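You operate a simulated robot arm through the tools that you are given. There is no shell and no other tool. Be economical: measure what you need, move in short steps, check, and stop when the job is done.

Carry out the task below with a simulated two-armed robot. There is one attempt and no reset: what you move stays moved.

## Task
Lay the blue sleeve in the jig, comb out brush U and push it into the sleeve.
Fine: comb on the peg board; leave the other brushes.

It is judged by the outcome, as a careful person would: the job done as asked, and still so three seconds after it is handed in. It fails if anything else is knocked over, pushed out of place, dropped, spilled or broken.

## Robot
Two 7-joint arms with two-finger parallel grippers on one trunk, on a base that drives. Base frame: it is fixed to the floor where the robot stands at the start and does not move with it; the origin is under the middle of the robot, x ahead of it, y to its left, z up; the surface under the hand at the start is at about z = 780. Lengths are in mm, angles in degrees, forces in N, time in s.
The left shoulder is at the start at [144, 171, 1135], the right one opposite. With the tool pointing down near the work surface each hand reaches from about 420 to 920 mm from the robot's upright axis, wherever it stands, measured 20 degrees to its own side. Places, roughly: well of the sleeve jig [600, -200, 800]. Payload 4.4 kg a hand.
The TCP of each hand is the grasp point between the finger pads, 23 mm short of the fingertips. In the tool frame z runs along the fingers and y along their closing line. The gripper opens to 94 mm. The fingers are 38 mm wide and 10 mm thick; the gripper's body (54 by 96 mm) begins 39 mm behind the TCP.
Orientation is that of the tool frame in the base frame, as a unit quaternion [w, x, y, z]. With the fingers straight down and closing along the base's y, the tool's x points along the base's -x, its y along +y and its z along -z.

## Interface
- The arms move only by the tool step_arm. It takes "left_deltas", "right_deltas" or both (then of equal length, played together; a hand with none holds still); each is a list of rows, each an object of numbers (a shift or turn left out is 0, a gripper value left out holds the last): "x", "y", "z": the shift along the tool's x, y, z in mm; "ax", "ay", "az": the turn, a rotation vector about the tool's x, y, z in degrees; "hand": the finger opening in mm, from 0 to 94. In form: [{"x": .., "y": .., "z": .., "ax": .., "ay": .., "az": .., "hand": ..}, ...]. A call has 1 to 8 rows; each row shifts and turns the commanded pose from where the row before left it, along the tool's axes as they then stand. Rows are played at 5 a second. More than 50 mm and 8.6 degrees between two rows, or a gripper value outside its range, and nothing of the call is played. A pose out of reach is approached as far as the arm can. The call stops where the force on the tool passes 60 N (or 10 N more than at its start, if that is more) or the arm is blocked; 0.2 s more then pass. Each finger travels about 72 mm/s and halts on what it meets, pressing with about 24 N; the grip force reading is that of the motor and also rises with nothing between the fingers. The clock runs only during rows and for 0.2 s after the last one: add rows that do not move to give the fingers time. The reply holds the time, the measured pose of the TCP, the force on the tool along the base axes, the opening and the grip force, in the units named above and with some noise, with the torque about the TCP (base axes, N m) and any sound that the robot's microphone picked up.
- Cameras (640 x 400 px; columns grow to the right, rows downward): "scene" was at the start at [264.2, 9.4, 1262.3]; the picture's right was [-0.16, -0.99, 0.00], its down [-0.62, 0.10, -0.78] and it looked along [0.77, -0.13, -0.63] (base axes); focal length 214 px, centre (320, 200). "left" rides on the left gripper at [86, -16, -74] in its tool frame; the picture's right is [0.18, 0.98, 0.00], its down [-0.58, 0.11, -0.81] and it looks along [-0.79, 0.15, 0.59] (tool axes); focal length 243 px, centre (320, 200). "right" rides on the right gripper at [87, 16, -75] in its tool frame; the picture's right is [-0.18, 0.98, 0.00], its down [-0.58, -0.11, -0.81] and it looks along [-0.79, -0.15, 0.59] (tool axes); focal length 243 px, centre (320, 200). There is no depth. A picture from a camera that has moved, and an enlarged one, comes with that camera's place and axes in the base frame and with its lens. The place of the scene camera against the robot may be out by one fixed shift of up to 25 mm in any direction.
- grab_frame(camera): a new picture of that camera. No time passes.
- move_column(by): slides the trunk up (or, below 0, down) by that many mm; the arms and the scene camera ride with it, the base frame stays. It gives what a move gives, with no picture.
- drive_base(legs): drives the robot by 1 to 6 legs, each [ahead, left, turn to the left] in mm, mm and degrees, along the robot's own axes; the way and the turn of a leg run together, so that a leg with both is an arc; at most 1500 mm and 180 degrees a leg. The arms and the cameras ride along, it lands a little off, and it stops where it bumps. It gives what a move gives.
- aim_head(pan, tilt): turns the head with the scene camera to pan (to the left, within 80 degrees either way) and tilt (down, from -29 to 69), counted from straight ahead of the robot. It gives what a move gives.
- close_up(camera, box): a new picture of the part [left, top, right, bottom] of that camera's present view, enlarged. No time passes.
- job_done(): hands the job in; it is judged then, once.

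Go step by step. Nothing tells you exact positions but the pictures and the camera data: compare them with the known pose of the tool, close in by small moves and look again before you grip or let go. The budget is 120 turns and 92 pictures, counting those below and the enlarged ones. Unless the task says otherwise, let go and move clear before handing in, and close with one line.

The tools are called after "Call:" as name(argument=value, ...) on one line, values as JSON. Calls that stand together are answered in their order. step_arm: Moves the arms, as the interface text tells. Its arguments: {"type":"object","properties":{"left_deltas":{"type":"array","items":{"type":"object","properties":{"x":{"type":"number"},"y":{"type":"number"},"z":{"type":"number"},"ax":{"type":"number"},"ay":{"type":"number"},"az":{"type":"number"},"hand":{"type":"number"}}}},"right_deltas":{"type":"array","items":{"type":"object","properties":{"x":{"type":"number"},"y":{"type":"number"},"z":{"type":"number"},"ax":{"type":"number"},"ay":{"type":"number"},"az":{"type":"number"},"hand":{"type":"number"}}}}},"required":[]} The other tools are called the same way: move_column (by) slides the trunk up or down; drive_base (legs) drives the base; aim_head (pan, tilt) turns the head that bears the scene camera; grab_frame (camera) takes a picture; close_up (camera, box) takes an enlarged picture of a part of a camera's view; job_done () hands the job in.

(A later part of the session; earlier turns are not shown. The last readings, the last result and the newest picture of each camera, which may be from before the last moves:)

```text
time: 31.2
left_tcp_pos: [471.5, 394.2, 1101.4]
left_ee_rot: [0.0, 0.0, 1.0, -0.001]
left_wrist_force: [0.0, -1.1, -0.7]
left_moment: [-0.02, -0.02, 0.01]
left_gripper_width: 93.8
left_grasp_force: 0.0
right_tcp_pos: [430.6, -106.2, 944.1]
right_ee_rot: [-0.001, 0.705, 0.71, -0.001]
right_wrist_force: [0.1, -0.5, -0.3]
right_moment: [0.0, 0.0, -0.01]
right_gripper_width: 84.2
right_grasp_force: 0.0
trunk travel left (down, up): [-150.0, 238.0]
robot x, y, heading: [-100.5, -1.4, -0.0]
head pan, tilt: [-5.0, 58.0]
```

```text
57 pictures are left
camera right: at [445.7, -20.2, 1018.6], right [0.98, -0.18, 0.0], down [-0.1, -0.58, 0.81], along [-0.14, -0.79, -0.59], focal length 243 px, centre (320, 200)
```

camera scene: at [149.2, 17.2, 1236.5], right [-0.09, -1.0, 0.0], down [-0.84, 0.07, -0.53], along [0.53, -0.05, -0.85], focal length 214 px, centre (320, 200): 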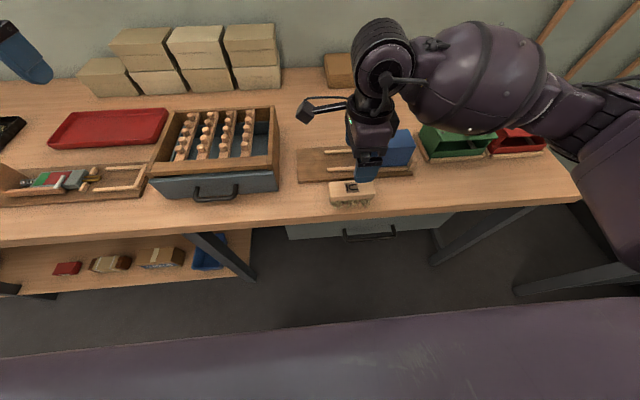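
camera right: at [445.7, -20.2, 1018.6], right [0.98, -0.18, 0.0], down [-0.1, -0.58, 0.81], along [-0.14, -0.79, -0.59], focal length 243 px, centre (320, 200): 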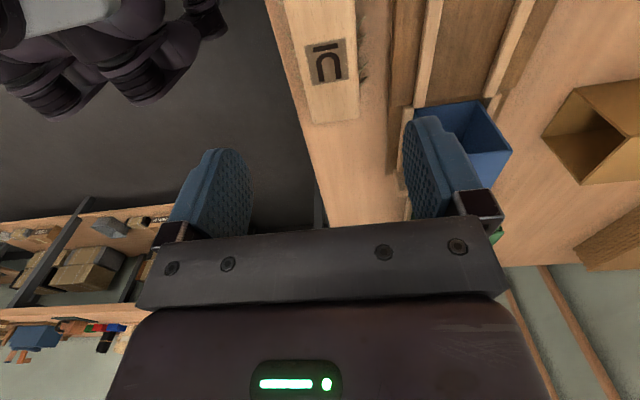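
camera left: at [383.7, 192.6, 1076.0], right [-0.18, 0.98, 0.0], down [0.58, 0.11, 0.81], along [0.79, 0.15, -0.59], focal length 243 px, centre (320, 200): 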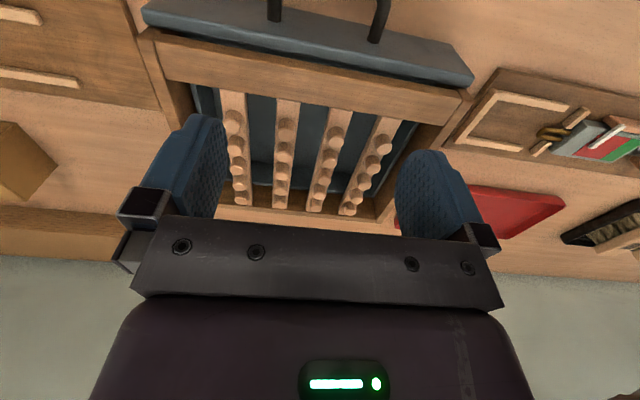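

Brush top measures x 414–456, far end y −157. I descend over its rear part (y ≈ −86) with TCP at z 830 so the tips hold only the wooden block.

Call:
step_arm(right_deltas=[{"x": 20, "y": 3, "z": 30, "hand": 66}, {"z": 30}, {"z": 30}, {"z": 24}, {}])

Call:
grab_frame(camera="right")

Call:
close_up(camera="scene", box=[300, 130, 420, 220])

```text
time: 32.4
left_tcp_pos: [471.9, 393.1, 1102.2]
left_ee_rot: [0.0, 0.0, 1.0, 0.0]
left_wrist_force: [-0.1, -0.1, -0.3]
left_moment: [0.0, -0.02, 0.0]
left_gripper_width: 93.6
left_grasp_force: 0.0
right_tcp_pos: [434.0, -86.1, 830.5]
right_ee_rot: [-0.001, 0.705, 0.709, 0.0]
right_wrist_force: [-0.5, -0.3, 0.2]
right_moment: [-0.02, 0.01, 0.0]
right_gripper_width: 65.9
right_grasp_force: 0.1
trunk travel left (down, up): [-150.0, 238.0]
robot x, y, heading: [-99.6, -0.9, -0.1]
head pan, tilt: [-5.0, 58.0]
```

```text
56 pictures are left
camera right: at [449.1, -0.2, 905.7], right [0.98, -0.18, 0.0], down [-0.1, -0.58, 0.81], along [-0.14, -0.79, -0.59], focal length 243 px, centre (320, 200)
```

right: 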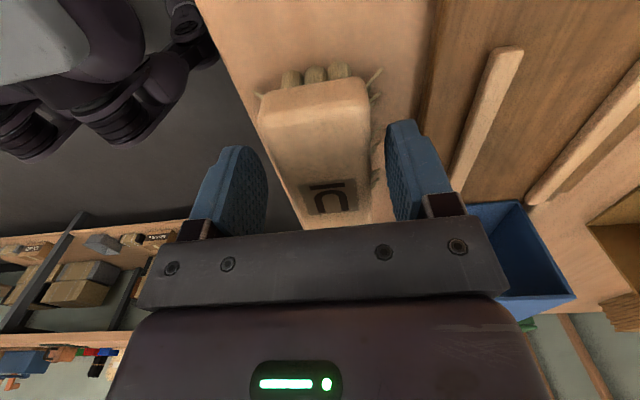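

```text
4.44 times, centred on (360, 175) of scene
camera zoom: at [149.0, 17.4, 1236.6], right [-0.09, -1.0, 0.0], down [-0.84, 0.07, -0.53], along [0.53, -0.05, -0.85], focal length 953 px, centre (142, 311)
```

zoom: 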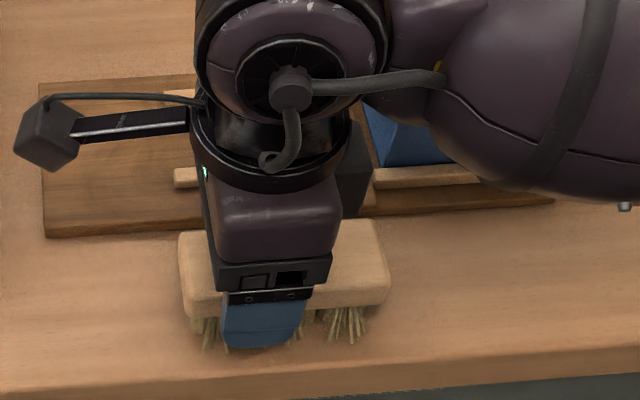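

Fingers straddle the block; I close and lift.

Call:
step_arm(right_deltas=[{"hand": 44}, {"hand": 34}, {"hand": 34}, {"hand": 34}])

Call:
step_arm(right_deltas=[{"z": -20}, {"z": -40}, {"z": -45}, {"z": -45}, {"z": -20}, {}])

Call:
grab_frame(camera="right")

Call:
close_up(camera="scene", box=[280, 80, 440, 200])

```text
time: 33.4
left_tcp_pos: [471.4, 393.2, 1102.0]
left_ee_rot: [0.0, 0.0, 1.0, 0.0]
left_wrist_force: [-0.1, 0.7, 0.4]
left_moment: [0.01, 0.02, 0.01]
left_gripper_width: 94.0
left_grasp_force: 0.0
right_tcp_pos: [433.3, -85.8, 831.8]
right_ee_rot: [0.0, 0.705, 0.709, 0.0]
right_wrist_force: [0.1, -1.1, -0.3]
right_moment: [0.0, 0.01, 0.01]
right_gripper_width: 45.5
right_grasp_force: 24.5
trunk travel left (down, up): [-150.0, 238.0]
robot x, y, heading: [-101.9, -2.3, -0.3]
head pan, tilt: [-5.0, 58.0]
```

```text
time: 34.8
left_tcp_pos: [472.5, 393.6, 1101.0]
left_ee_rot: [0.0, 0.0, 1.0, 0.0]
left_wrist_force: [0.2, -0.9, -0.7]
left_moment: [-0.01, -0.01, -0.01]
left_gripper_width: 94.0
left_grasp_force: 0.1
right_tcp_pos: [432.3, -87.6, 1001.5]
right_ee_rot: [-0.001, 0.705, 0.709, -0.002]
right_wrist_force: [0.3, 0.0, -0.9]
right_moment: [0.03, 0.02, -0.03]
right_gripper_width: 45.6
right_grasp_force: 23.9
trunk travel left (down, up): [-150.0, 238.0]
robot x, y, heading: [-98.0, 0.3, 0.3]
head pan, tilt: [-5.0, 58.0]
```

```text
54 pictures are left
camera right: at [448.5, -0.8, 1076.0], right [0.98, -0.18, 0.0], down [-0.1, -0.58, 0.81], along [-0.15, -0.79, -0.59], focal length 243 px, centre (320, 200)
```

right: 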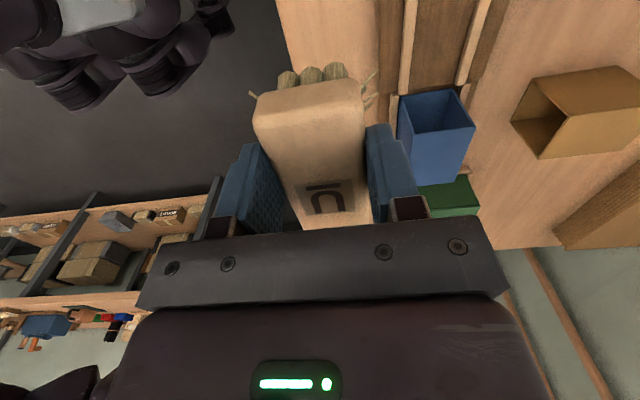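

```text
3.33 times, centred on (360, 140) of scene
camera zoom: at [149.4, 17.3, 1236.4], right [-0.09, -1.0, 0.0], down [-0.84, 0.07, -0.53], along [0.53, -0.05, -0.85], focal length 715 px, centre (187, 400)
```

zoom: 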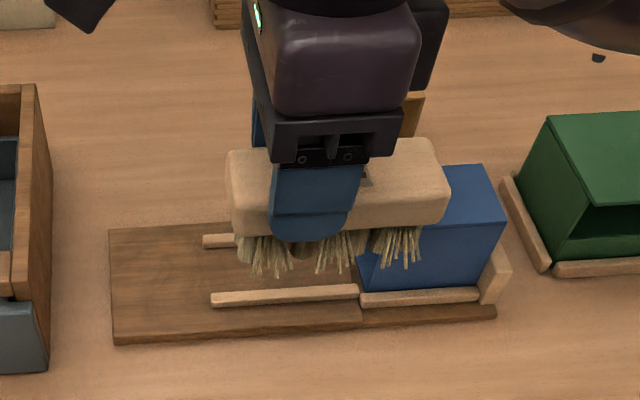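

Brush held, 45 mm wide. I raise it to eye level to see tufts and clods between them.

Call:
step_arm(right_deltas=[{"z": -45}, {"z": -45}, {"z": -45}, {"z": -45}, {"z": -30}, {}])

Call:
aim_head(pan=-20, tilt=5)

Call:
grab_frame(camera="scene")

```text
time: 36.2
left_tcp_pos: [472.2, 394.2, 1100.4]
left_ee_rot: [-0.001, 0.0, 1.0, 0.0]
left_wrist_force: [0.6, -0.2, 0.0]
left_moment: [0.0, 0.0, 0.01]
left_gripper_width: 94.1
left_grasp_force: 0.1
right_tcp_pos: [433.3, -86.2, 1211.3]
right_ee_rot: [0.0, 0.706, 0.708, -0.002]
right_wrist_force: [-1.3, 0.5, -1.0]
right_moment: [0.04, 0.0, 0.02]
right_gripper_width: 45.6
right_grasp_force: 24.5
trunk travel left (down, up): [-150.0, 238.0]
robot x, y, heading: [-100.6, 1.2, 0.0]
head pan, tilt: [-5.0, 58.0]
```

```text
time: 37.4
left_tcp_pos: [472.0, 393.4, 1101.1]
left_ee_rot: [-0.001, 0.0, 1.0, 0.001]
left_wrist_force: [0.7, -0.3, 0.8]
left_moment: [-0.01, -0.01, -0.03]
left_gripper_width: 94.0
left_grasp_force: 0.1
right_tcp_pos: [432.0, -86.3, 1212.3]
right_ee_rot: [-0.001, 0.705, 0.709, -0.002]
right_wrist_force: [-1.0, 0.2, -0.8]
right_moment: [-0.03, 0.0, 0.01]
right_gripper_width: 45.5
right_grasp_force: 24.0
trunk travel left (down, up): [-150.0, 238.0]
robot x, y, heading: [-97.4, 3.3, 0.3]
head pan, tilt: [-20.0, 5.0]
```

```text
52 pictures are left
camera scene: at [167.0, -8.1, 1316.6], right [-0.34, -0.94, 0.0], down [-0.08, 0.03, -1.0], along [0.94, -0.34, -0.09], focal length 214 px, centre (320, 200)
```

scene: 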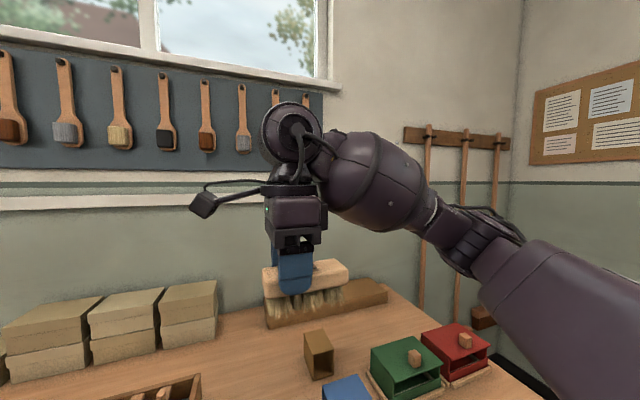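

Call:
close_up(camera="scene", box=[250, 250, 360, 325])

```text
5.33 times, centred on (305, 288) of scene
camera zoom: at [167.0, -8.1, 1316.6], right [-0.34, -0.94, 0.0], down [-0.08, 0.03, -1.0], along [0.94, -0.34, -0.09], focal length 1144 px, centre (400, -267)
```

zoom: 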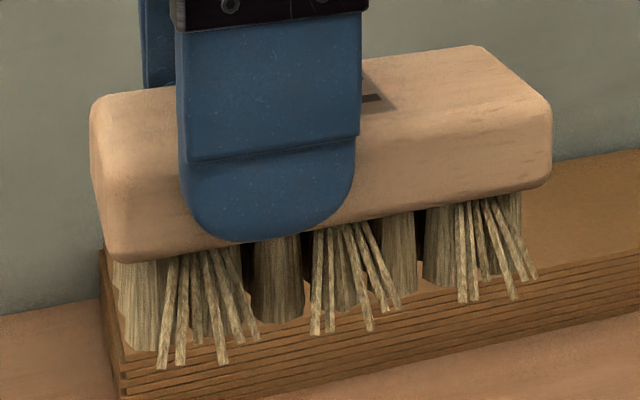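

The tufts sit in 4 columns, pitch matching the 5-peg bars, with splayed strands at the sides. So the brush should be centred at x ≈ 589 along the bars and swept across y. I move the left hand farther away and turn the brush back to lie along x.

Call:
step_arm(left_deltas=[{"y": 30, "z": -20}, {"x": 30, "y": 30, "z": -20}, {"x": 35, "y": 30}, {"x": 35}, {}, {}, {}, {}], right_deltas=[{"z": 40}, {"z": 40}, {"z": 40}, {"az": -8.2}, {"az": -8.2}, {"az": -8.2}, {"az": -8.2}, {"az": -8.2}])

Call:
step_arm(right_deltas=[{"az": -8.2}, {"az": -8.2}, {"az": -8.2}, {"az": -8.2}, {"az": -8.2}, {"az": -7.7}, {}])

```text
time: 39.2
left_tcp_pos: [371.7, 483.3, 1141.9]
left_ee_rot: [0.0, -0.001, 1.0, 0.0]
left_wrist_force: [0.1, 0.4, -0.3]
left_moment: [0.0, 0.0, -0.02]
left_gripper_width: 93.7
left_grasp_force: 0.1
right_tcp_pos: [433.1, -86.5, 1092.0]
right_ee_rot: [-0.001, 0.411, 0.912, 0.0]
right_wrist_force: [-0.1, 0.4, -0.6]
right_moment: [0.02, 0.01, 0.0]
right_gripper_width: 45.3
right_grasp_force: 23.8
trunk travel left (down, up): [-150.0, 238.0]
robot x, y, heading: [-102.5, -1.9, -0.2]
head pan, tilt: [-20.0, 5.0]
```

```text
time: 40.8
left_tcp_pos: [371.9, 483.2, 1140.2]
left_ee_rot: [0.0, 0.0, 1.0, 0.0]
left_wrist_force: [-0.7, -0.2, 0.4]
left_moment: [-0.01, 0.0, 0.01]
left_gripper_width: 93.9
left_grasp_force: 0.1
right_tcp_pos: [433.5, -87.4, 1092.2]
right_ee_rot: [-0.001, -0.001, 1.0, 0.001]
right_wrist_force: [-0.1, 0.2, -1.2]
right_moment: [-0.02, 0.03, 0.0]
right_gripper_width: 45.4
right_grasp_force: 24.3
trunk travel left (down, up): [-150.0, 238.0]
robot x, y, heading: [-97.0, -3.1, -0.1]
head pan, tilt: [-20.0, 5.0]
```

Call:
step_arm(right_deltas=[{"x": -22, "y": 28, "z": 18}, {"x": -22, "y": 28, "z": 18}, {"x": -22, "y": 28, "z": 18}, {"x": -22, "y": 28, "z": 18}, {"x": -22, "y": 28, "z": 18}, {"x": -22, "y": 28, "z": 18}, {}])

Call:
aim_head(pan=20, tilt=45)

Call:
grab_frame(camera="scene")

Call:
grab_frame(camera="right")

```text
time: 42.4
left_tcp_pos: [370.9, 482.5, 1141.3]
left_ee_rot: [0.0, 0.0, 1.0, 0.0]
left_wrist_force: [1.1, 0.3, -0.6]
left_moment: [0.0, 0.01, 0.01]
left_gripper_width: 94.0
left_grasp_force: 0.0
right_tcp_pos: [565.7, 81.7, 983.7]
right_ee_rot: [0.0, -0.001, 1.0, 0.0]
right_wrist_force: [0.5, 0.1, -1.0]
right_moment: [0.0, 0.0, -0.01]
right_gripper_width: 45.8
right_grasp_force: 23.9
trunk travel left (down, up): [-150.0, 238.0]
robot x, y, heading: [-101.5, -1.3, -0.2]
head pan, tilt: [-20.0, 5.0]
```

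```text
time: 43.5
left_tcp_pos: [371.6, 484.4, 1141.7]
left_ee_rot: [-0.001, 0.0, 1.0, 0.0]
left_wrist_force: [0.0, 0.5, 0.1]
left_moment: [0.0, -0.01, 0.0]
left_gripper_width: 94.2
left_grasp_force: 0.1
right_tcp_pos: [566.7, 80.7, 983.8]
right_ee_rot: [-0.001, -0.001, 1.0, 0.0]
right_wrist_force: [-0.9, 0.9, -1.3]
right_moment: [0.0, 0.02, 0.01]
right_gripper_width: 45.7
right_grasp_force: 24.6
trunk travel left (down, up): [-150.0, 238.0]
robot x, y, heading: [-99.9, -0.7, 0.1]
head pan, tilt: [20.0, 45.0]
```

```text
50 pictures are left
camera scene: at [157.1, 51.1, 1253.7], right [0.34, -0.94, 0.0], down [-0.66, -0.24, -0.71], along [0.67, 0.24, -0.71], focal length 214 px, centre (320, 200)
```

scene: 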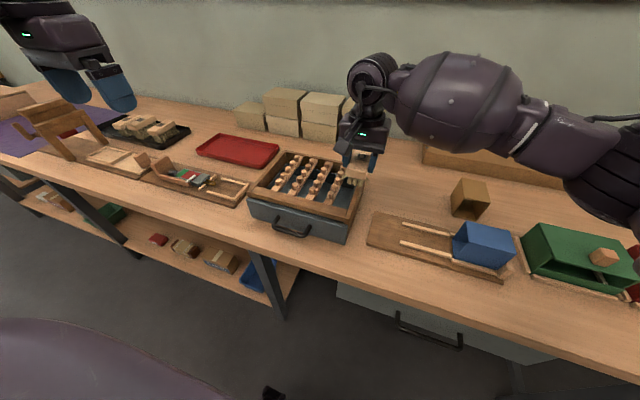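

```text
49 pictures are left
camera right: at [479.1, 97.6, 1058.1], right [0.18, 0.98, 0.0], down [0.58, -0.11, 0.8], along [0.79, -0.15, -0.59], focal length 243 px, centre (320, 200)
```

right: 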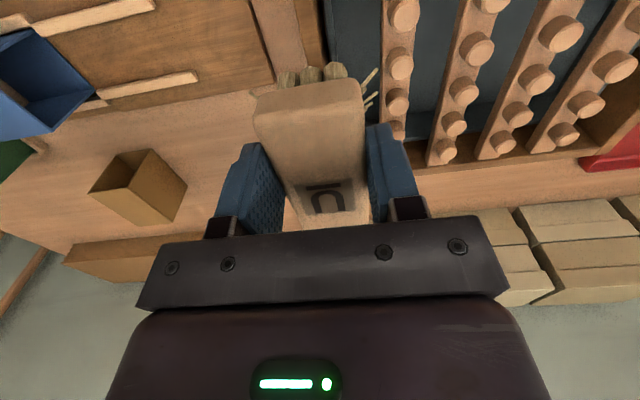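

Pegs from this view refine to tops z ≈ 883, centre x ≈ 595. The brush's centre is about 18 mm ahead of the TCP, so I go to x 576.5 beside bar 1 and lower so bristles reach about 10 mm below peg tops.

Call:
step_arm(right_deltas=[{"x": -10, "z": 25}, {"z": 25}, {"z": 8}, {}])

Call:
close_up(camera="scene", box=[240, 120, 400, 240])

Call:
grab_frame(camera="right")

```text
time: 44.5
left_tcp_pos: [371.5, 483.2, 1140.8]
left_ee_rot: [0.001, 0.0, 1.0, 0.0]
left_wrist_force: [-0.8, 0.1, 0.3]
left_moment: [0.03, 0.02, 0.03]
left_gripper_width: 94.1
left_grasp_force: 0.0
right_tcp_pos: [575.1, 81.4, 927.1]
right_ee_rot: [0.0, -0.001, 1.0, 0.0]
right_wrist_force: [-0.3, 1.0, 3.5]
right_moment: [-0.05, -0.33, 0.06]
right_gripper_width: 45.4
right_grasp_force: 23.9
trunk travel left (down, up): [-150.0, 238.0]
robot x, y, heading: [-97.5, -2.4, 0.2]
head pan, tilt: [20.0, 45.0]
```

```text
3.33 times, centred on (320, 180) of scene
camera zoom: at [156.5, 51.1, 1253.9], right [0.34, -0.94, 0.0], down [-0.66, -0.24, -0.71], along [0.66, 0.24, -0.71], focal length 715 px, centre (320, 267)
```

zoom: 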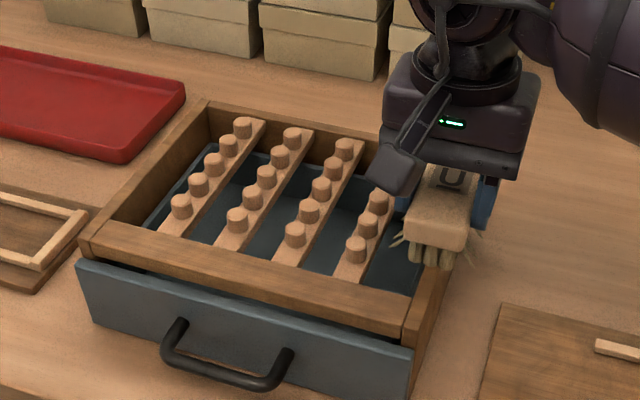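

```text
47 pictures are left
camera right: at [488.5, 97.7, 1001.1], right [0.18, 0.98, 0.0], down [0.58, -0.11, 0.81], along [0.79, -0.15, -0.59], focal length 243 px, centre (320, 200)
```

right: 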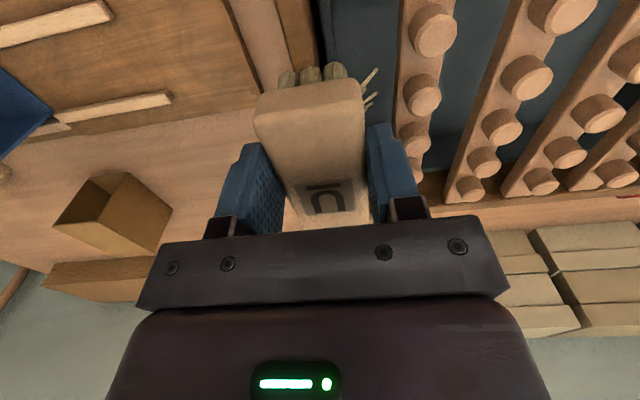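

The bristles just touch the frame wall, so the frame top is at about 875. I lift slightly, shift into the gap beside bar 1, and lower to comb depth.

Call:
step_arm(right_deltas=[{"z": -8}, {"y": 14}, {"y": 13}, {"z": 6}, {"z": 6}, {}])

Call:
close_up(camera="scene", box=[260, 120, 400, 225])

```text
time: 45.9
left_tcp_pos: [371.4, 483.3, 1141.0]
left_ee_rot: [0.0, -0.001, 1.0, 0.001]
left_wrist_force: [0.1, -0.2, 0.6]
left_moment: [-0.02, 0.01, -0.01]
left_gripper_width: 93.9
left_grasp_force: 0.0
right_tcp_pos: [574.0, 107.3, 926.0]
right_ee_rot: [0.001, 0.0, 1.0, 0.001]
right_wrist_force: [3.7, -2.4, 16.5]
right_moment: [0.26, 0.39, 0.01]
right_gripper_width: 45.5
right_grasp_force: 23.5
trunk travel left (down, up): [-150.0, 238.0]
robot x, y, heading: [-97.9, -1.3, 0.0]
head pan, tilt: [20.0, 45.0]
```

```text
3.81 times, centred on (330, 172) of scene
camera zoom: at [155.6, 50.7, 1254.4], right [0.34, -0.94, 0.0], down [-0.66, -0.24, -0.71], along [0.67, 0.24, -0.71], focal length 817 px, centre (282, 305)
```

zoom: 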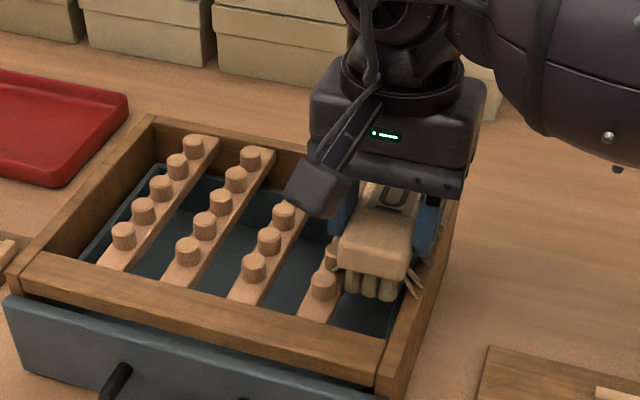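

Light contact (16 N) with bristle tips at about bar level. I raise 3 mm and sweep slowly across in +y, watching forces.

Call:
step_arm(right_deltas=[{"z": -3}, {"y": 8}, {"y": 8}, {"y": 8}, {"y": 8}])

Call:
close_up(camera="scene", box=[260, 120, 400, 225])

```text
time: 47.1
left_tcp_pos: [369.9, 478.7, 1141.8]
left_ee_rot: [0.002, 0.0, 1.0, 0.002]
left_wrist_force: [-0.1, 0.9, 0.1]
left_moment: [0.0, -0.01, 0.02]
left_gripper_width: 94.0
left_grasp_force: 0.0
right_tcp_pos: [575.4, 132.8, 925.7]
right_ee_rot: [-0.002, 0.002, 1.0, -0.004]
right_wrist_force: [-10.4, -47.9, 15.9]
right_moment: [-1.8, 0.26, -0.23]
right_gripper_width: 87.4
right_grasp_force: 24.3
trunk travel left (down, up): [-150.0, 238.0]
robot x, y, heading: [-97.6, -0.6, -0.1]
head pan, tilt: [20.0, 45.0]
```

```text
3.81 times, centred on (330, 172) of scene
camera zoom: at [154.9, 46.8, 1254.2], right [0.34, -0.94, 0.0], down [-0.66, -0.24, -0.71], along [0.67, 0.24, -0.7], focal length 817 px, centre (282, 305)
```

zoom: 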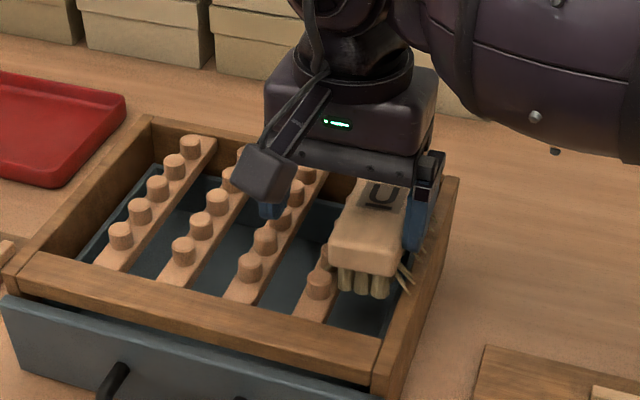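

The tufts hit the pegs solidly and the grip was forced open, so the brush hasn't moved. I back off in −y so the fingers re-centre on it.

Call:
step_arm(right_deltas=[{"y": -8}, {"y": -8}, {"y": -8}, {"y": -7}, {}])

Call:
close_up(camera="scene", box=[260, 120, 400, 225])

Call:
grab_frame(camera="right")

```text
time: 48.3
left_tcp_pos: [370.5, 483.7, 1141.4]
left_ee_rot: [-0.001, -0.001, 1.0, 0.001]
left_wrist_force: [-0.2, -0.1, -0.1]
left_moment: [0.02, -0.02, -0.03]
left_gripper_width: 94.1
left_grasp_force: 0.1
right_tcp_pos: [574.7, 112.2, 925.3]
right_ee_rot: [-0.001, -0.002, 1.0, 0.002]
right_wrist_force: [8.1, -6.2, 11.4]
right_moment: [0.01, -0.24, -0.26]
right_gripper_width: 45.6
right_grasp_force: 24.2
trunk travel left (down, up): [-150.0, 238.0]
robot x, y, heading: [-101.4, -1.5, 0.1]
head pan, tilt: [20.0, 45.0]
```

```text
3.81 times, centred on (330, 172) of scene
camera zoom: at [157.0, 51.1, 1253.7], right [0.34, -0.94, 0.0], down [-0.66, -0.24, -0.71], along [0.66, 0.24, -0.71], focal length 817 px, centre (282, 305)
```

zoom: 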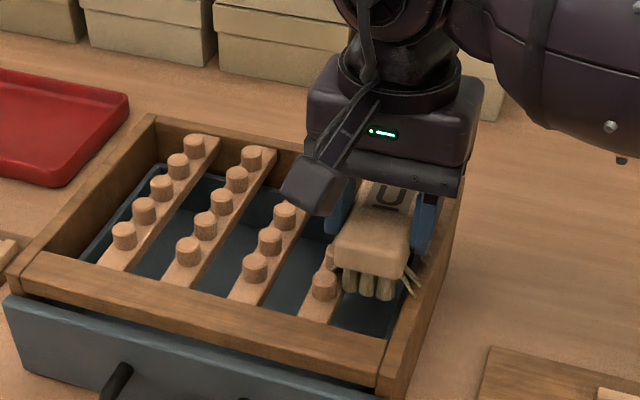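

```text
43 pictures are left
camera right: at [488.2, 126.5, 999.6], right [0.18, 0.98, 0.0], down [0.58, -0.11, 0.81], along [0.79, -0.14, -0.59], focal length 243 px, centre (320, 200)
```

right: 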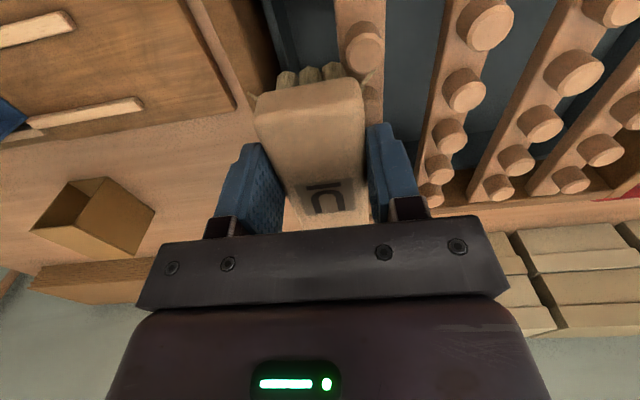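

Regripped cleanly at 45.6 mm. I raise 4 mm so bristle tips clear the bar tops, then probe with small pushes.

Call:
step_arm(right_deltas=[{"y": -5}, {"z": -5}, {}])

Call:
step_arm(right_deltas=[{"y": 4}, {"y": 4}, {"y": 3}, {}])

```text
time: 49.1
left_tcp_pos: [370.4, 484.4, 1141.3]
left_ee_rot: [0.0, 0.0, 1.0, 0.0]
left_wrist_force: [0.0, 1.4, -1.1]
left_moment: [0.02, -0.01, 0.01]
left_gripper_width: 93.8
left_grasp_force: 0.0
right_tcp_pos: [574.4, 104.1, 929.3]
right_ee_rot: [-0.002, -0.002, 1.0, 0.0]
right_wrist_force: [-0.2, 0.5, -1.1]
right_moment: [0.0, 0.01, 0.0]
right_gripper_width: 45.5
right_grasp_force: 24.7
trunk travel left (down, up): [-150.0, 238.0]
robot x, y, heading: [-98.2, -2.2, 0.0]
head pan, tilt: [20.0, 45.0]
```

```text
time: 50.1
left_tcp_pos: [371.6, 479.5, 1141.2]
left_ee_rot: [0.0, -0.001, 1.0, 0.001]
left_wrist_force: [-0.3, 0.6, -0.2]
left_moment: [0.01, -0.03, -0.01]
left_gripper_width: 94.2
left_grasp_force: 0.0
right_tcp_pos: [575.2, 111.2, 928.7]
right_ee_rot: [-0.001, 0.001, 1.0, -0.001]
right_wrist_force: [-3.9, -20.9, 1.7]
right_moment: [-0.8, 0.17, 0.05]
right_gripper_width: 45.5
right_grasp_force: 23.6
trunk travel left (down, up): [-150.0, 238.0]
robot x, y, heading: [-100.0, 2.3, -0.1]
head pan, tilt: [20.0, 45.0]
```

Contact at 21 N, purely sideways, almost head-on, so tufts meet pegs instead of the gaps. I'll probe other x offsets gently, starting with −6 mm.

Call:
step_arm(right_deltas=[{"y": -6}, {"x": 6}, {"y": 4}, {"y": 4}, {}])

Call:
step_arm(right_deltas=[{"y": -8}, {"x": 6}, {"y": 5}, {"y": 4}, {}])

```text
time: 51.3
left_tcp_pos: [370.7, 479.8, 1142.9]
left_ee_rot: [0.001, 0.0, 1.0, 0.001]
left_wrist_force: [0.4, 0.5, 0.3]
left_moment: [0.02, -0.03, 0.0]
left_gripper_width: 94.0
left_grasp_force: 0.2
right_tcp_pos: [570.6, 113.3, 929.1]
right_ee_rot: [0.0, 0.001, 1.0, -0.001]
right_wrist_force: [-5.5, -31.0, 5.1]
right_moment: [-1.2, 0.26, -0.05]
right_gripper_width: 45.8
right_grasp_force: 23.7
trunk travel left (down, up): [-150.0, 238.0]
robot x, y, heading: [-99.0, 0.2, -0.2]
head pan, tilt: [20.0, 45.0]
```

```text
time: 52.5
left_tcp_pos: [370.7, 479.0, 1142.5]
left_ee_rot: [0.001, 0.0, 1.0, 0.001]
left_wrist_force: [-1.0, -0.5, -0.5]
left_moment: [0.02, 0.01, -0.02]
left_gripper_width: 93.9
left_grasp_force: 0.1
right_tcp_pos: [562.3, 115.2, 932.4]
right_ee_rot: [0.0, 0.001, 1.0, -0.001]
right_wrist_force: [-3.4, -32.6, 8.7]
right_moment: [-1.29, 0.32, -0.01]
right_gripper_width: 47.0
right_grasp_force: 23.7
trunk travel left (down, up): [-150.0, 238.0]
robot x, y, heading: [-100.9, 0.5, 0.1]
head pan, tilt: [20.0, 45.0]
```

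Still blocked at −13 mm. Before probing more, I look closely at the contact.

Call:
close_up(camera="scene", box=[320, 160, 380, 205])

Call:
close_up(camera="right", box=[240, 0, 480, 150])

```text
8.89 times, centred on (350, 182) of scene
camera zoom: at [155.6, 47.7, 1254.3], right [0.34, -0.94, 0.0], down [-0.66, -0.24, -0.71], along [0.67, 0.24, -0.71], focal length 1906 px, centre (53, 356)
```

zoom: 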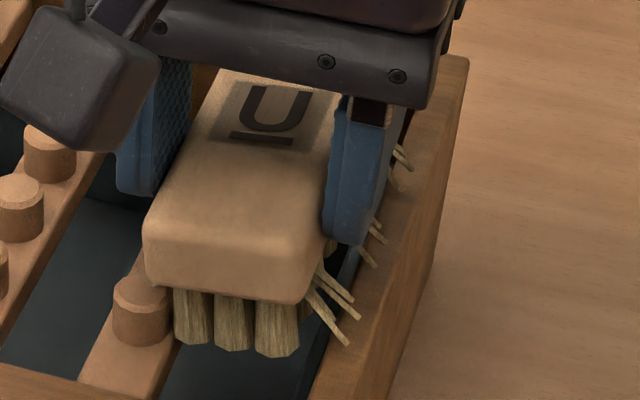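

```text
2.67 times, centred on (360, 75) of right
camera zoom: at [476.7, 130.5, 1005.7], right [0.19, 0.98, 0.0], down [0.58, -0.11, 0.81], along [0.79, -0.15, -0.59], focal length 647 px, centre (213, 533)
```

zoom: 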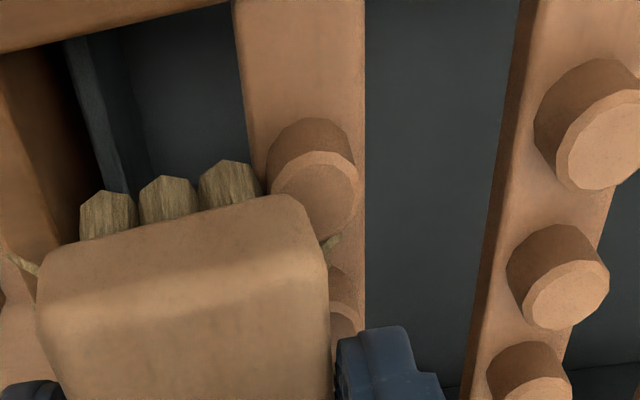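

The pegs are ~16 mm thick and tufts ~10 mm, so alignment is tight. I need the exact tuft layout, so I'll lift the brush above eye level and look at its underside.

Call:
step_arm(right_deltas=[{"y": -8}, {"z": -30}, {"z": -48}, {"x": 15, "y": -20, "z": -42}, {"x": 15, "y": -20, "z": -42}, {"x": 15, "y": -20, "z": -42}, {"x": 15, "y": -20, "z": -42}, {"x": 15, "y": -20, "z": -42}])

Call:
step_arm(right_deltas=[{"x": 15, "z": -46}, {"x": 15, "z": -46}, {"x": 15, "z": -46}, {"z": -46}, {}])

Call:
aim_head(pan=0, tilt=-15)

Call:
grab_frame(camera="scene")

```text
time: 54.3
left_tcp_pos: [370.4, 482.7, 1142.1]
left_ee_rot: [0.001, -0.001, 1.0, 0.0]
left_wrist_force: [-0.5, 0.2, -0.5]
left_moment: [-0.01, 0.02, 0.02]
left_gripper_width: 94.0
left_grasp_force: 0.1
right_tcp_pos: [487.9, 9.8, 1220.7]
right_ee_rot: [0.0, -0.001, 1.0, 0.0]
right_wrist_force: [0.8, -0.1, -0.5]
right_moment: [-0.02, 0.04, 0.02]
right_gripper_width: 46.4
right_grasp_force: 23.9
trunk travel left (down, up): [-150.0, 238.0]
robot x, y, heading: [-98.6, -0.2, -0.1]
head pan, tilt: [20.0, 45.0]
```

```text
time: 55.5
left_tcp_pos: [372.4, 483.2, 1139.0]
left_ee_rot: [-0.001, 0.0, 1.0, 0.0]
left_wrist_force: [0.1, 0.2, 0.1]
left_moment: [0.02, -0.01, 0.02]
left_gripper_width: 93.9
left_grasp_force: 0.1
right_tcp_pos: [445.9, 11.3, 1399.6]
right_ee_rot: [-0.002, -0.001, 1.0, -0.001]
right_wrist_force: [0.7, 0.0, -0.3]
right_moment: [0.01, 0.07, 0.0]
right_gripper_width: 46.2
right_grasp_force: 23.7
trunk travel left (down, up): [-150.0, 238.0]
robot x, y, heading: [-97.3, 6.5, 0.2]
head pan, tilt: [20.0, 45.0]
```

```text
time: 56.8
left_tcp_pos: [371.9, 483.9, 1140.2]
left_ee_rot: [0.0, 0.0, 1.0, 0.0]
left_wrist_force: [-0.2, 0.0, 0.4]
left_moment: [-0.02, 0.03, 0.0]
left_gripper_width: 94.1
left_grasp_force: 0.1
right_tcp_pos: [444.3, 11.3, 1401.0]
right_ee_rot: [-0.001, -0.001, 1.0, 0.001]
right_wrist_force: [0.6, 0.4, -1.3]
right_moment: [0.01, 0.03, -0.02]
right_gripper_width: 46.1
right_grasp_force: 24.3
trunk travel left (down, up): [-150.0, 238.0]
robot x, y, heading: [-98.1, 1.8, -0.0]
head pan, tilt: [0.0, -15.0]
```

```text
40 pictures are left
camera scene: at [161.2, 23.3, 1347.0], right [0.0, -1.0, 0.0], down [0.26, 0.0, -0.97], along [0.97, 0.0, 0.26], focal length 214 px, centre (320, 200)
```

scene: 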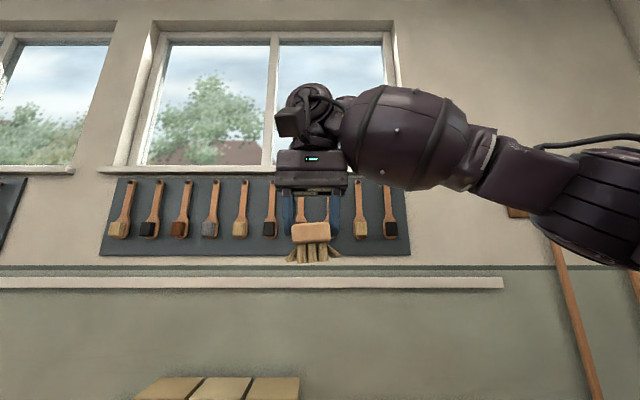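

I tilt the hand 45° so the bristle side faces the head camera.

Call:
step_arm(right_deltas=[{"ay": 8}, {"ay": 8}, {"ay": 8}, {"ay": 8}, {"ay": 8}, {"ay": 8}, {}])

Call:
close_up(camera="scene", box=[260, 190, 380, 290])

```text
time: 58.4
left_tcp_pos: [371.0, 484.3, 1140.6]
left_ee_rot: [-0.001, 0.0, 1.0, 0.0]
left_wrist_force: [0.4, -0.3, -1.2]
left_moment: [-0.06, 0.0, 0.02]
left_gripper_width: 93.9
left_grasp_force: 0.1
right_tcp_pos: [471.1, 27.7, 1345.0]
right_ee_rot: [-0.31, -0.001, 0.951, 0.0]
right_wrist_force: [1.3, 0.0, -2.0]
right_moment: [-0.01, 0.03, 0.03]
right_gripper_width: 46.2
right_grasp_force: 24.2
right hand out of reach, approached as far as the arm can: row 4, 5, 6
trunk travel left (down, up): [-150.0, 238.0]
robot x, y, heading: [-101.6, -0.1, 0.1]
head pan, tilt: [0.0, -15.0]
```

```text
4.00 times, centred on (320, 240) of scene
camera zoom: at [161.2, 23.9, 1347.2], right [0.0, -1.0, 0.0], down [0.26, 0.0, -0.97], along [0.97, 0.0, 0.26], focal length 858 px, centre (320, 40)
```

zoom: 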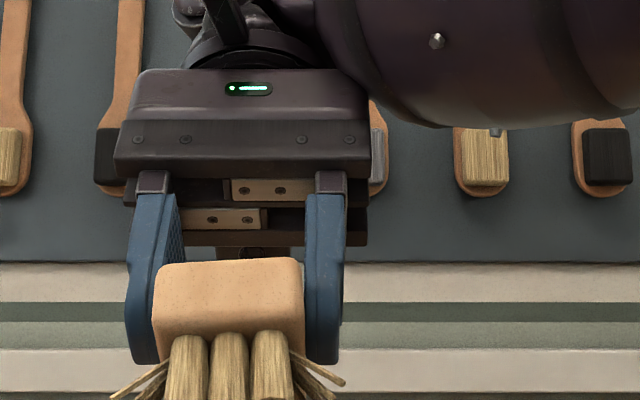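

Call:
close_up(camera="scene", box=[270, 250, 370, 325])

```text
5.33 times, centred on (320, 288) of scene
camera zoom: at [161.2, 23.9, 1347.2], right [0.0, -1.0, 0.0], down [0.26, 0.0, -0.97], along [0.97, 0.0, 0.26], focal length 1144 px, centre (320, -267)
```

zoom: 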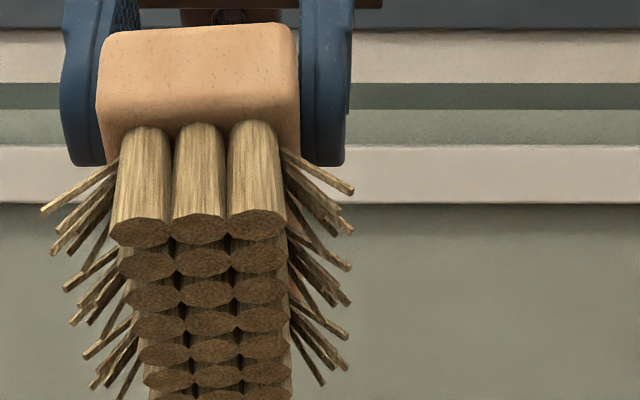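

The underside shows a dense pad, about 40×95 mm, with no gaps, and splayed strands only along the long sides. So it can't straddle pegs; it must be brushed over the peg tops. I level the hand again.

Call:
step_arm(right_deltas=[{"ay": -7.2}, {"ay": -7.2}, {"ay": -7.2}, {"ay": -7.2}, {"ay": -7.3}, {"z": 30}, {"z": 40}, {}])

Call:
aim_head(pan=22, tilt=45)

```text
time: 60.2
left_tcp_pos: [369.9, 483.7, 1142.7]
left_ee_rot: [0.001, 0.0, 1.0, -0.001]
left_wrist_force: [-0.7, 0.3, 0.8]
left_moment: [-0.01, -0.01, 0.01]
left_gripper_width: 93.8
left_grasp_force: 0.1
right_tcp_pos: [470.1, 29.3, 1275.9]
right_ee_rot: [0.002, 0.0, 1.0, 0.001]
right_wrist_force: [1.1, -0.3, -0.7]
right_moment: [-0.01, 0.0, 0.02]
right_gripper_width: 46.0
right_grasp_force: 24.6
trunk travel left (down, up): [-150.0, 238.0]
robot x, y, heading: [-97.9, -0.2, -0.2]
head pan, tilt: [0.0, -15.0]
```

```text
time: 61.5
left_tcp_pos: [371.9, 484.0, 1140.4]
left_ee_rot: [0.001, 0.0, 1.0, 0.001]
left_wrist_force: [0.0, -1.0, 0.3]
left_moment: [0.0, 0.0, 0.0]
left_gripper_width: 93.9
left_grasp_force: 0.1
right_tcp_pos: [470.3, 29.4, 1273.8]
right_ee_rot: [0.0, 0.0, 1.0, 0.001]
right_wrist_force: [-0.8, -0.1, -0.9]
right_moment: [-0.01, 0.04, -0.01]
right_gripper_width: 45.8
right_grasp_force: 23.4
trunk travel left (down, up): [-150.0, 238.0]
robot x, y, heading: [-95.8, 0.4, 0.0]
head pan, tilt: [22.0, 45.0]
```

I move back over the board, centred between bars 1 and 2, to test whether the pad fits between the two peg rows lengthwise.

Call:
step_arm(right_deltas=[{"x": -13, "y": 17, "z": 39}, {"x": -13, "y": 17, "z": 39}, {"x": -13, "y": 17, "z": 39}, {"x": -13, "y": 17, "z": 39}, {"x": -13, "y": 17, "z": 39}, {"x": -13, "y": 17, "z": 39}, {"x": -13, "y": 16, "z": 39}, {"x": -13, "y": 16, "z": 33}])

Call:
grab_frame(camera="right")

```text
time: 63.3
left_tcp_pos: [372.4, 484.2, 1139.8]
left_ee_rot: [-0.001, -0.001, 1.0, 0.0]
left_wrist_force: [-0.3, 1.0, -0.3]
left_moment: [0.01, -0.01, -0.01]
left_gripper_width: 94.1
left_grasp_force: 0.1
right_tcp_pos: [574.8, 162.5, 967.5]
right_ee_rot: [0.0, 0.001, 1.0, -0.001]
right_wrist_force: [-0.4, 0.7, -1.0]
right_moment: [-0.01, 0.01, -0.02]
right_gripper_width: 46.0
right_grasp_force: 24.1
trunk travel left (down, up): [-150.0, 238.0]
robot x, y, heading: [-103.4, 1.9, -0.1]
head pan, tilt: [22.0, 45.0]
```

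```text
37 pictures are left
camera right: at [489.0, 179.4, 1041.9], right [0.18, 0.98, 0.0], down [0.58, -0.11, 0.81], along [0.79, -0.15, -0.59], focal length 243 px, centre (320, 200)
```

right: 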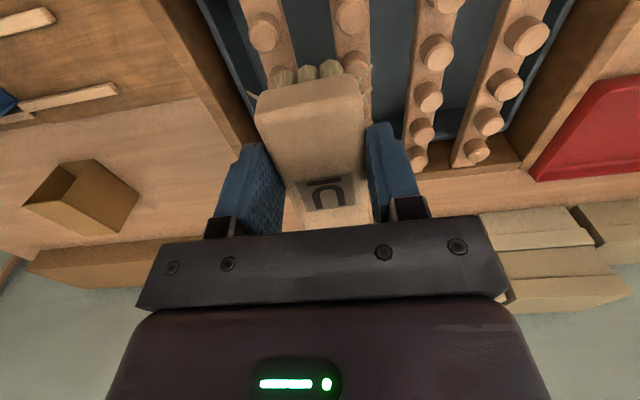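

Call:
step_arm(right_deltas=[{"z": 12}, {"z": 8}, {"z": 3}, {"z": 3}, {}])

Call:
step_arm(right_deltas=[{"z": 3}, {"z": 3}, {}])

```text
time: 64.5
left_tcp_pos: [370.5, 483.4, 1142.8]
left_ee_rot: [0.001, 0.0, 1.0, 0.0]
left_wrist_force: [-0.2, 0.2, 0.0]
left_moment: [-0.05, -0.01, 0.01]
left_gripper_width: 93.8
left_grasp_force: 0.1
right_tcp_pos: [573.7, 162.1, 944.8]
right_ee_rot: [0.001, 0.0, 1.0, 0.001]
right_wrist_force: [1.1, -0.5, 5.2]
right_moment: [0.13, -0.01, -0.02]
right_gripper_width: 45.8
right_grasp_force: 24.4
trunk travel left (down, up): [-150.0, 238.0]
robot x, y, heading: [-99.1, -2.2, -0.1]
head pan, tilt: [22.0, 45.0]
```

```text
time: 65.3
left_tcp_pos: [370.1, 482.3, 1143.2]
left_ee_rot: [0.002, 0.0, 1.0, 0.001]
left_wrist_force: [-0.7, 0.8, -0.3]
left_moment: [0.0, -0.04, 0.0]
left_gripper_width: 93.9
left_grasp_force: 0.0
right_tcp_pos: [574.4, 160.6, 939.7]
right_ee_rot: [0.002, 0.001, 1.0, 0.001]
right_wrist_force: [2.6, -8.0, 27.2]
right_moment: [-0.26, -0.16, -0.04]
right_gripper_width: 45.2
right_grasp_force: 24.4
trunk travel left (down, up): [-150.0, 238.0]
robot x, y, heading: [-97.4, -1.6, 0.1]
head pan, tilt: [22.0, 45.0]
```

Contact at TCP 944 (peg tops ≈ 892), mostly on the bar‑2 side. I lift slightly, shift 4 mm towards bar 1 and try again.

Call:
step_arm(right_deltas=[{"z": -9}, {"y": -4}, {"z": 5}, {"z": 3}, {}])

Call:
close_up(camera="scene", box=[270, 130, 370, 205])

```text
time: 66.5
left_tcp_pos: [369.2, 483.7, 1141.4]
left_ee_rot: [0.001, -0.001, 1.0, 0.0]
left_wrist_force: [-0.3, -0.1, 0.6]
left_moment: [0.02, 0.0, -0.05]
left_gripper_width: 94.1
left_grasp_force: 0.0
right_tcp_pos: [573.6, 158.7, 938.8]
right_ee_rot: [0.002, 0.001, 1.0, 0.001]
right_wrist_force: [-0.5, -0.2, 11.7]
right_moment: [-0.2, 0.4, 0.0]
right_gripper_width: 45.7
right_grasp_force: 23.5
trunk travel left (down, up): [-150.0, 238.0]
robot x, y, heading: [-98.6, 2.3, -0.2]
head pan, tilt: [22.0, 45.0]
```

```text
5.33 times, centred on (320, 168) of scene
camera zoom: at [154.8, 53.6, 1254.2], right [0.38, -0.93, 0.0], down [-0.65, -0.27, -0.71], along [0.66, 0.27, -0.71], focal length 1144 px, centre (320, 373)
```

zoom: 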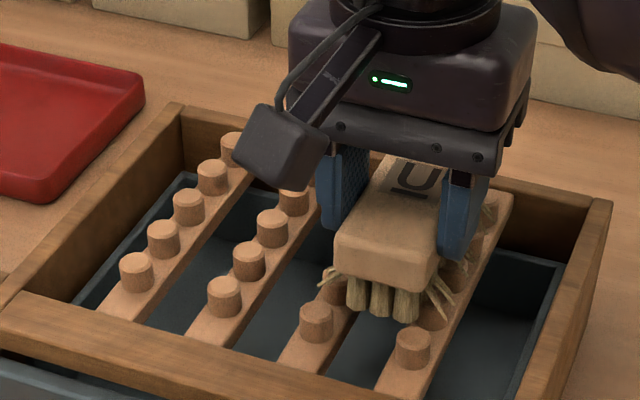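

It looks to straddle the two rows; contact is now on the bar‑1 side, so the centre is about y 160. I correct by 1.5 mm and lower further.

Call:
step_arm(right_deltas=[{"z": -4}, {"y": 1.5}, {"z": 4}, {"z": 3}, {}])

```text
time: 67.7
left_tcp_pos: [369.5, 482.9, 1142.1]
left_ee_rot: [0.002, 0.0, 1.0, 0.0]
left_wrist_force: [-0.9, -1.1, 0.7]
left_moment: [-0.01, -0.02, 0.03]
left_gripper_width: 93.9
left_grasp_force: 0.1
right_tcp_pos: [573.9, 159.9, 938.0]
right_ee_rot: [0.003, 0.0, 1.0, 0.001]
right_wrist_force: [2.8, -1.8, 29.0]
right_moment: [-0.61, 0.7, 0.13]
right_gripper_width: 45.2
right_grasp_force: 23.5
trunk travel left (down, up): [-150.0, 238.0]
robot x, y, heading: [-98.8, -0.9, 0.0]
head pan, tilt: [22.0, 45.0]
```

The pad catches on a rear edge and cannot sink fully. I raise 4 mm and draw it lengthwise between the rows so pegs rake the side strands, watching force.

Call:
step_arm(right_deltas=[{"z": -5}, {"x": 10}, {"x": 15}, {"x": 20}, {"x": 20}, {}])

Call:
close_up(camera="scene", box=[270, 130, 370, 205])

```text
time: 69.1
left_tcp_pos: [371.3, 483.7, 1141.2]
left_ee_rot: [-0.001, 0.0, 1.0, -0.001]
left_wrist_force: [-0.4, -0.2, -0.1]
left_moment: [0.0, 0.0, 0.0]
left_gripper_width: 93.6
left_grasp_force: 0.1
right_tcp_pos: [509.1, 161.1, 939.7]
right_ee_rot: [-0.001, -0.001, 1.0, 0.001]
right_wrist_force: [2.1, 0.0, 11.9]
right_moment: [-0.22, -0.67, 0.04]
right_gripper_width: 45.4
right_grasp_force: 24.7
trunk travel left (down, up): [-150.0, 238.0]
robot x, y, heading: [-97.1, -2.3, 0.1]
head pan, tilt: [22.0, 45.0]
```

```text
5.33 times, centred on (320, 168) of scene
camera zoom: at [155.4, 53.6, 1253.7], right [0.38, -0.93, 0.0], down [-0.66, -0.27, -0.71], along [0.66, 0.27, -0.71], focal length 1144 px, centre (320, 373)
```

zoom: 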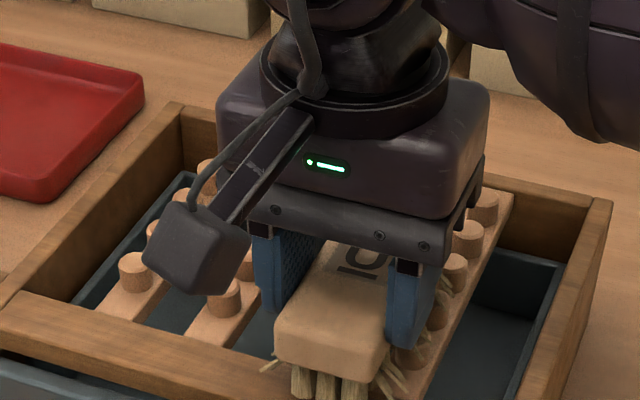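

It slides freely along the rows. Now I pull it out over the front rail, lower to just above rail/bar level, and test entering the channel from the front.

Call:
step_arm(right_deltas=[{"x": 25}, {"x": 25}, {"x": 25}, {"x": 5, "z": 5}, {"z": 3}, {}])

Call:
grab_frame(camera="right")

Call:
close_up(camera="scene", box=[270, 130, 390, 220])

```text
time: 70.5
left_tcp_pos: [370.9, 483.1, 1140.1]
left_ee_rot: [0.0, 0.0, 1.0, 0.0]
left_wrist_force: [0.3, -0.1, -0.1]
left_moment: [0.0, -0.02, -0.01]
left_gripper_width: 93.8
left_grasp_force: 0.0
right_tcp_pos: [429.7, 160.1, 931.4]
right_ee_rot: [0.0, 0.0, 1.0, 0.0]
right_wrist_force: [0.7, 0.6, -1.2]
right_moment: [0.0, 0.07, -0.01]
right_gripper_width: 45.4
right_grasp_force: 24.3
trunk travel left (down, up): [-150.0, 238.0]
robot x, y, heading: [-100.6, -1.3, -0.0]
head pan, tilt: [22.0, 45.0]
```

```text
34 pictures are left
camera right: at [343.1, 176.1, 1005.6], right [0.18, 0.98, 0.0], down [0.58, -0.11, 0.81], along [0.79, -0.15, -0.59], focal length 243 px, centre (320, 200)
```

right: 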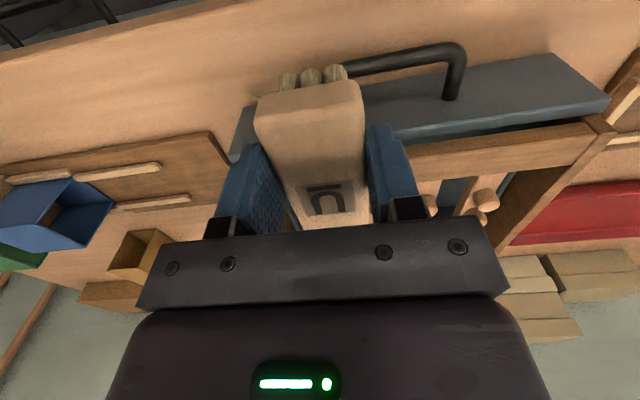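

```text
4.44 times, centred on (330, 175) of scene
camera zoom: at [156.0, 53.8, 1253.6], right [0.38, -0.93, 0.0], down [-0.66, -0.27, -0.71], along [0.66, 0.27, -0.71], focal length 953 px, centre (276, 311)
```

zoom: 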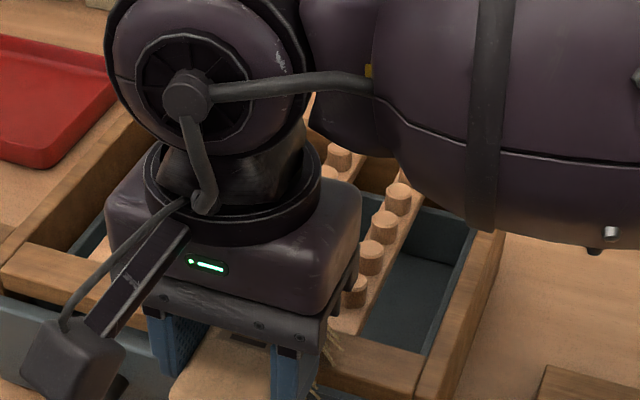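

Fewer strands show at the rear now. I push slowly into the channel.

Call:
step_arm(right_deltas=[{"x": -12}, {"x": -12}, {"x": -8}, {"x": -6}, {"x": -6}, {}])

```text
time: 71.9
left_tcp_pos: [367.0, 483.7, 1142.4]
left_ee_rot: [0.002, -0.001, 1.0, 0.0]
left_wrist_force: [0.5, 0.3, 0.5]
left_moment: [-0.04, -0.01, 0.02]
left_gripper_width: 93.8
left_grasp_force: 0.1
right_tcp_pos: [470.5, 161.8, 933.9]
right_ee_rot: [0.001, -0.002, 1.0, 0.002]
right_wrist_force: [-29.8, 3.7, 13.5]
right_moment: [-0.11, 0.59, -0.27]
right_gripper_width: 45.8
right_grasp_force: 23.9
trunk travel left (down, up): [-150.0, 238.0]
robot x, y, heading: [-98.6, -5.0, 0.2]
head pan, tilt: [22.0, 45.0]
```

Blocked by the bar‑1 side peg at the pad's edge; so centre is farther +y. I back off, shift +3.5 mm, and try again.

Call:
step_arm(right_deltas=[{"x": 12}, {"x": 8, "y": 3.5}, {"x": -8}, {"x": -8}, {"x": -4}, {}])

```text
time: 73.3
left_tcp_pos: [368.6, 483.5, 1141.1]
left_ee_rot: [0.0, 0.0, 1.0, 0.0]
left_wrist_force: [-0.4, 0.0, -0.2]
left_moment: [-0.01, 0.0, 0.02]
left_gripper_width: 93.9
left_grasp_force: 0.0
right_tcp_pos: [470.7, 163.3, 931.4]
right_ee_rot: [-0.001, -0.001, 1.0, 0.0]
right_wrist_force: [-24.4, -5.1, -0.1]
right_moment: [-0.23, 0.98, -0.24]
right_gripper_width: 45.7
right_grasp_force: 24.0
trunk travel left (down, up): [-150.0, 238.0]
robot x, y, heading: [-97.7, -0.4, -0.0]
head pan, tilt: [22.0, 45.0]
```

The pad meets pegs on both sides, so it's wider than the channel. The combing must be strokes with bristle tips dragging over the peg tops. I raise to skim height, move over the board and stroke across in +y.

Call:
step_arm(right_deltas=[{"x": 12}, {"z": -16}, {"x": -40, "y": -20}, {"x": -40, "y": -25}, {"x": -37, "y": -25}, {"z": 4}, {}])

Call:
step_arm(right_deltas=[{"y": 15}, {"y": 15}, {"y": 15}, {"y": 15}, {"y": 15}, {"y": 15}, {"y": 15}, {"y": 15}])

```text
time: 74.9
left_tcp_pos: [371.2, 484.6, 1141.2]
left_ee_rot: [0.0, 0.0, 1.0, -0.001]
left_wrist_force: [0.1, 0.2, -0.8]
left_moment: [0.0, -0.01, 0.01]
left_gripper_width: 94.1
left_grasp_force: 0.1
right_tcp_pos: [578.5, 92.2, 943.3]
right_ee_rot: [0.0, 0.0, 1.0, 0.0]
right_wrist_force: [-0.2, 0.3, -1.2]
right_moment: [-0.02, 0.02, -0.01]
right_gripper_width: 45.5
right_grasp_force: 23.7
trunk travel left (down, up): [-150.0, 238.0]
robot x, y, heading: [-101.1, -0.1, -0.1]
head pan, tilt: [22.0, 45.0]
```

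```text
time: 76.0
left_tcp_pos: [368.9, 484.8, 1141.9]
left_ee_rot: [0.001, -0.001, 1.0, 0.0]
left_wrist_force: [0.4, 0.2, -0.1]
left_moment: [-0.01, -0.01, 0.03]
left_gripper_width: 93.9
left_grasp_force: 0.0
right_tcp_pos: [579.4, 165.6, 957.1]
right_ee_rot: [0.008, -0.001, 1.0, 0.007]
right_wrist_force: [-2.6, 0.7, 37.1]
right_moment: [-0.77, 0.69, 0.02]
right_gripper_width: 34.0
right_grasp_force: 0.1
trunk travel left (down, up): [-150.0, 238.0]
robot x, y, heading: [-97.4, -1.5, 0.1]
head pan, tilt: [22.0, 45.0]
stopped in row 5 (right hand): the force on the tool passed its limit at 63 N (the readings are from after the stop); the commanded pose is now the measured one
```

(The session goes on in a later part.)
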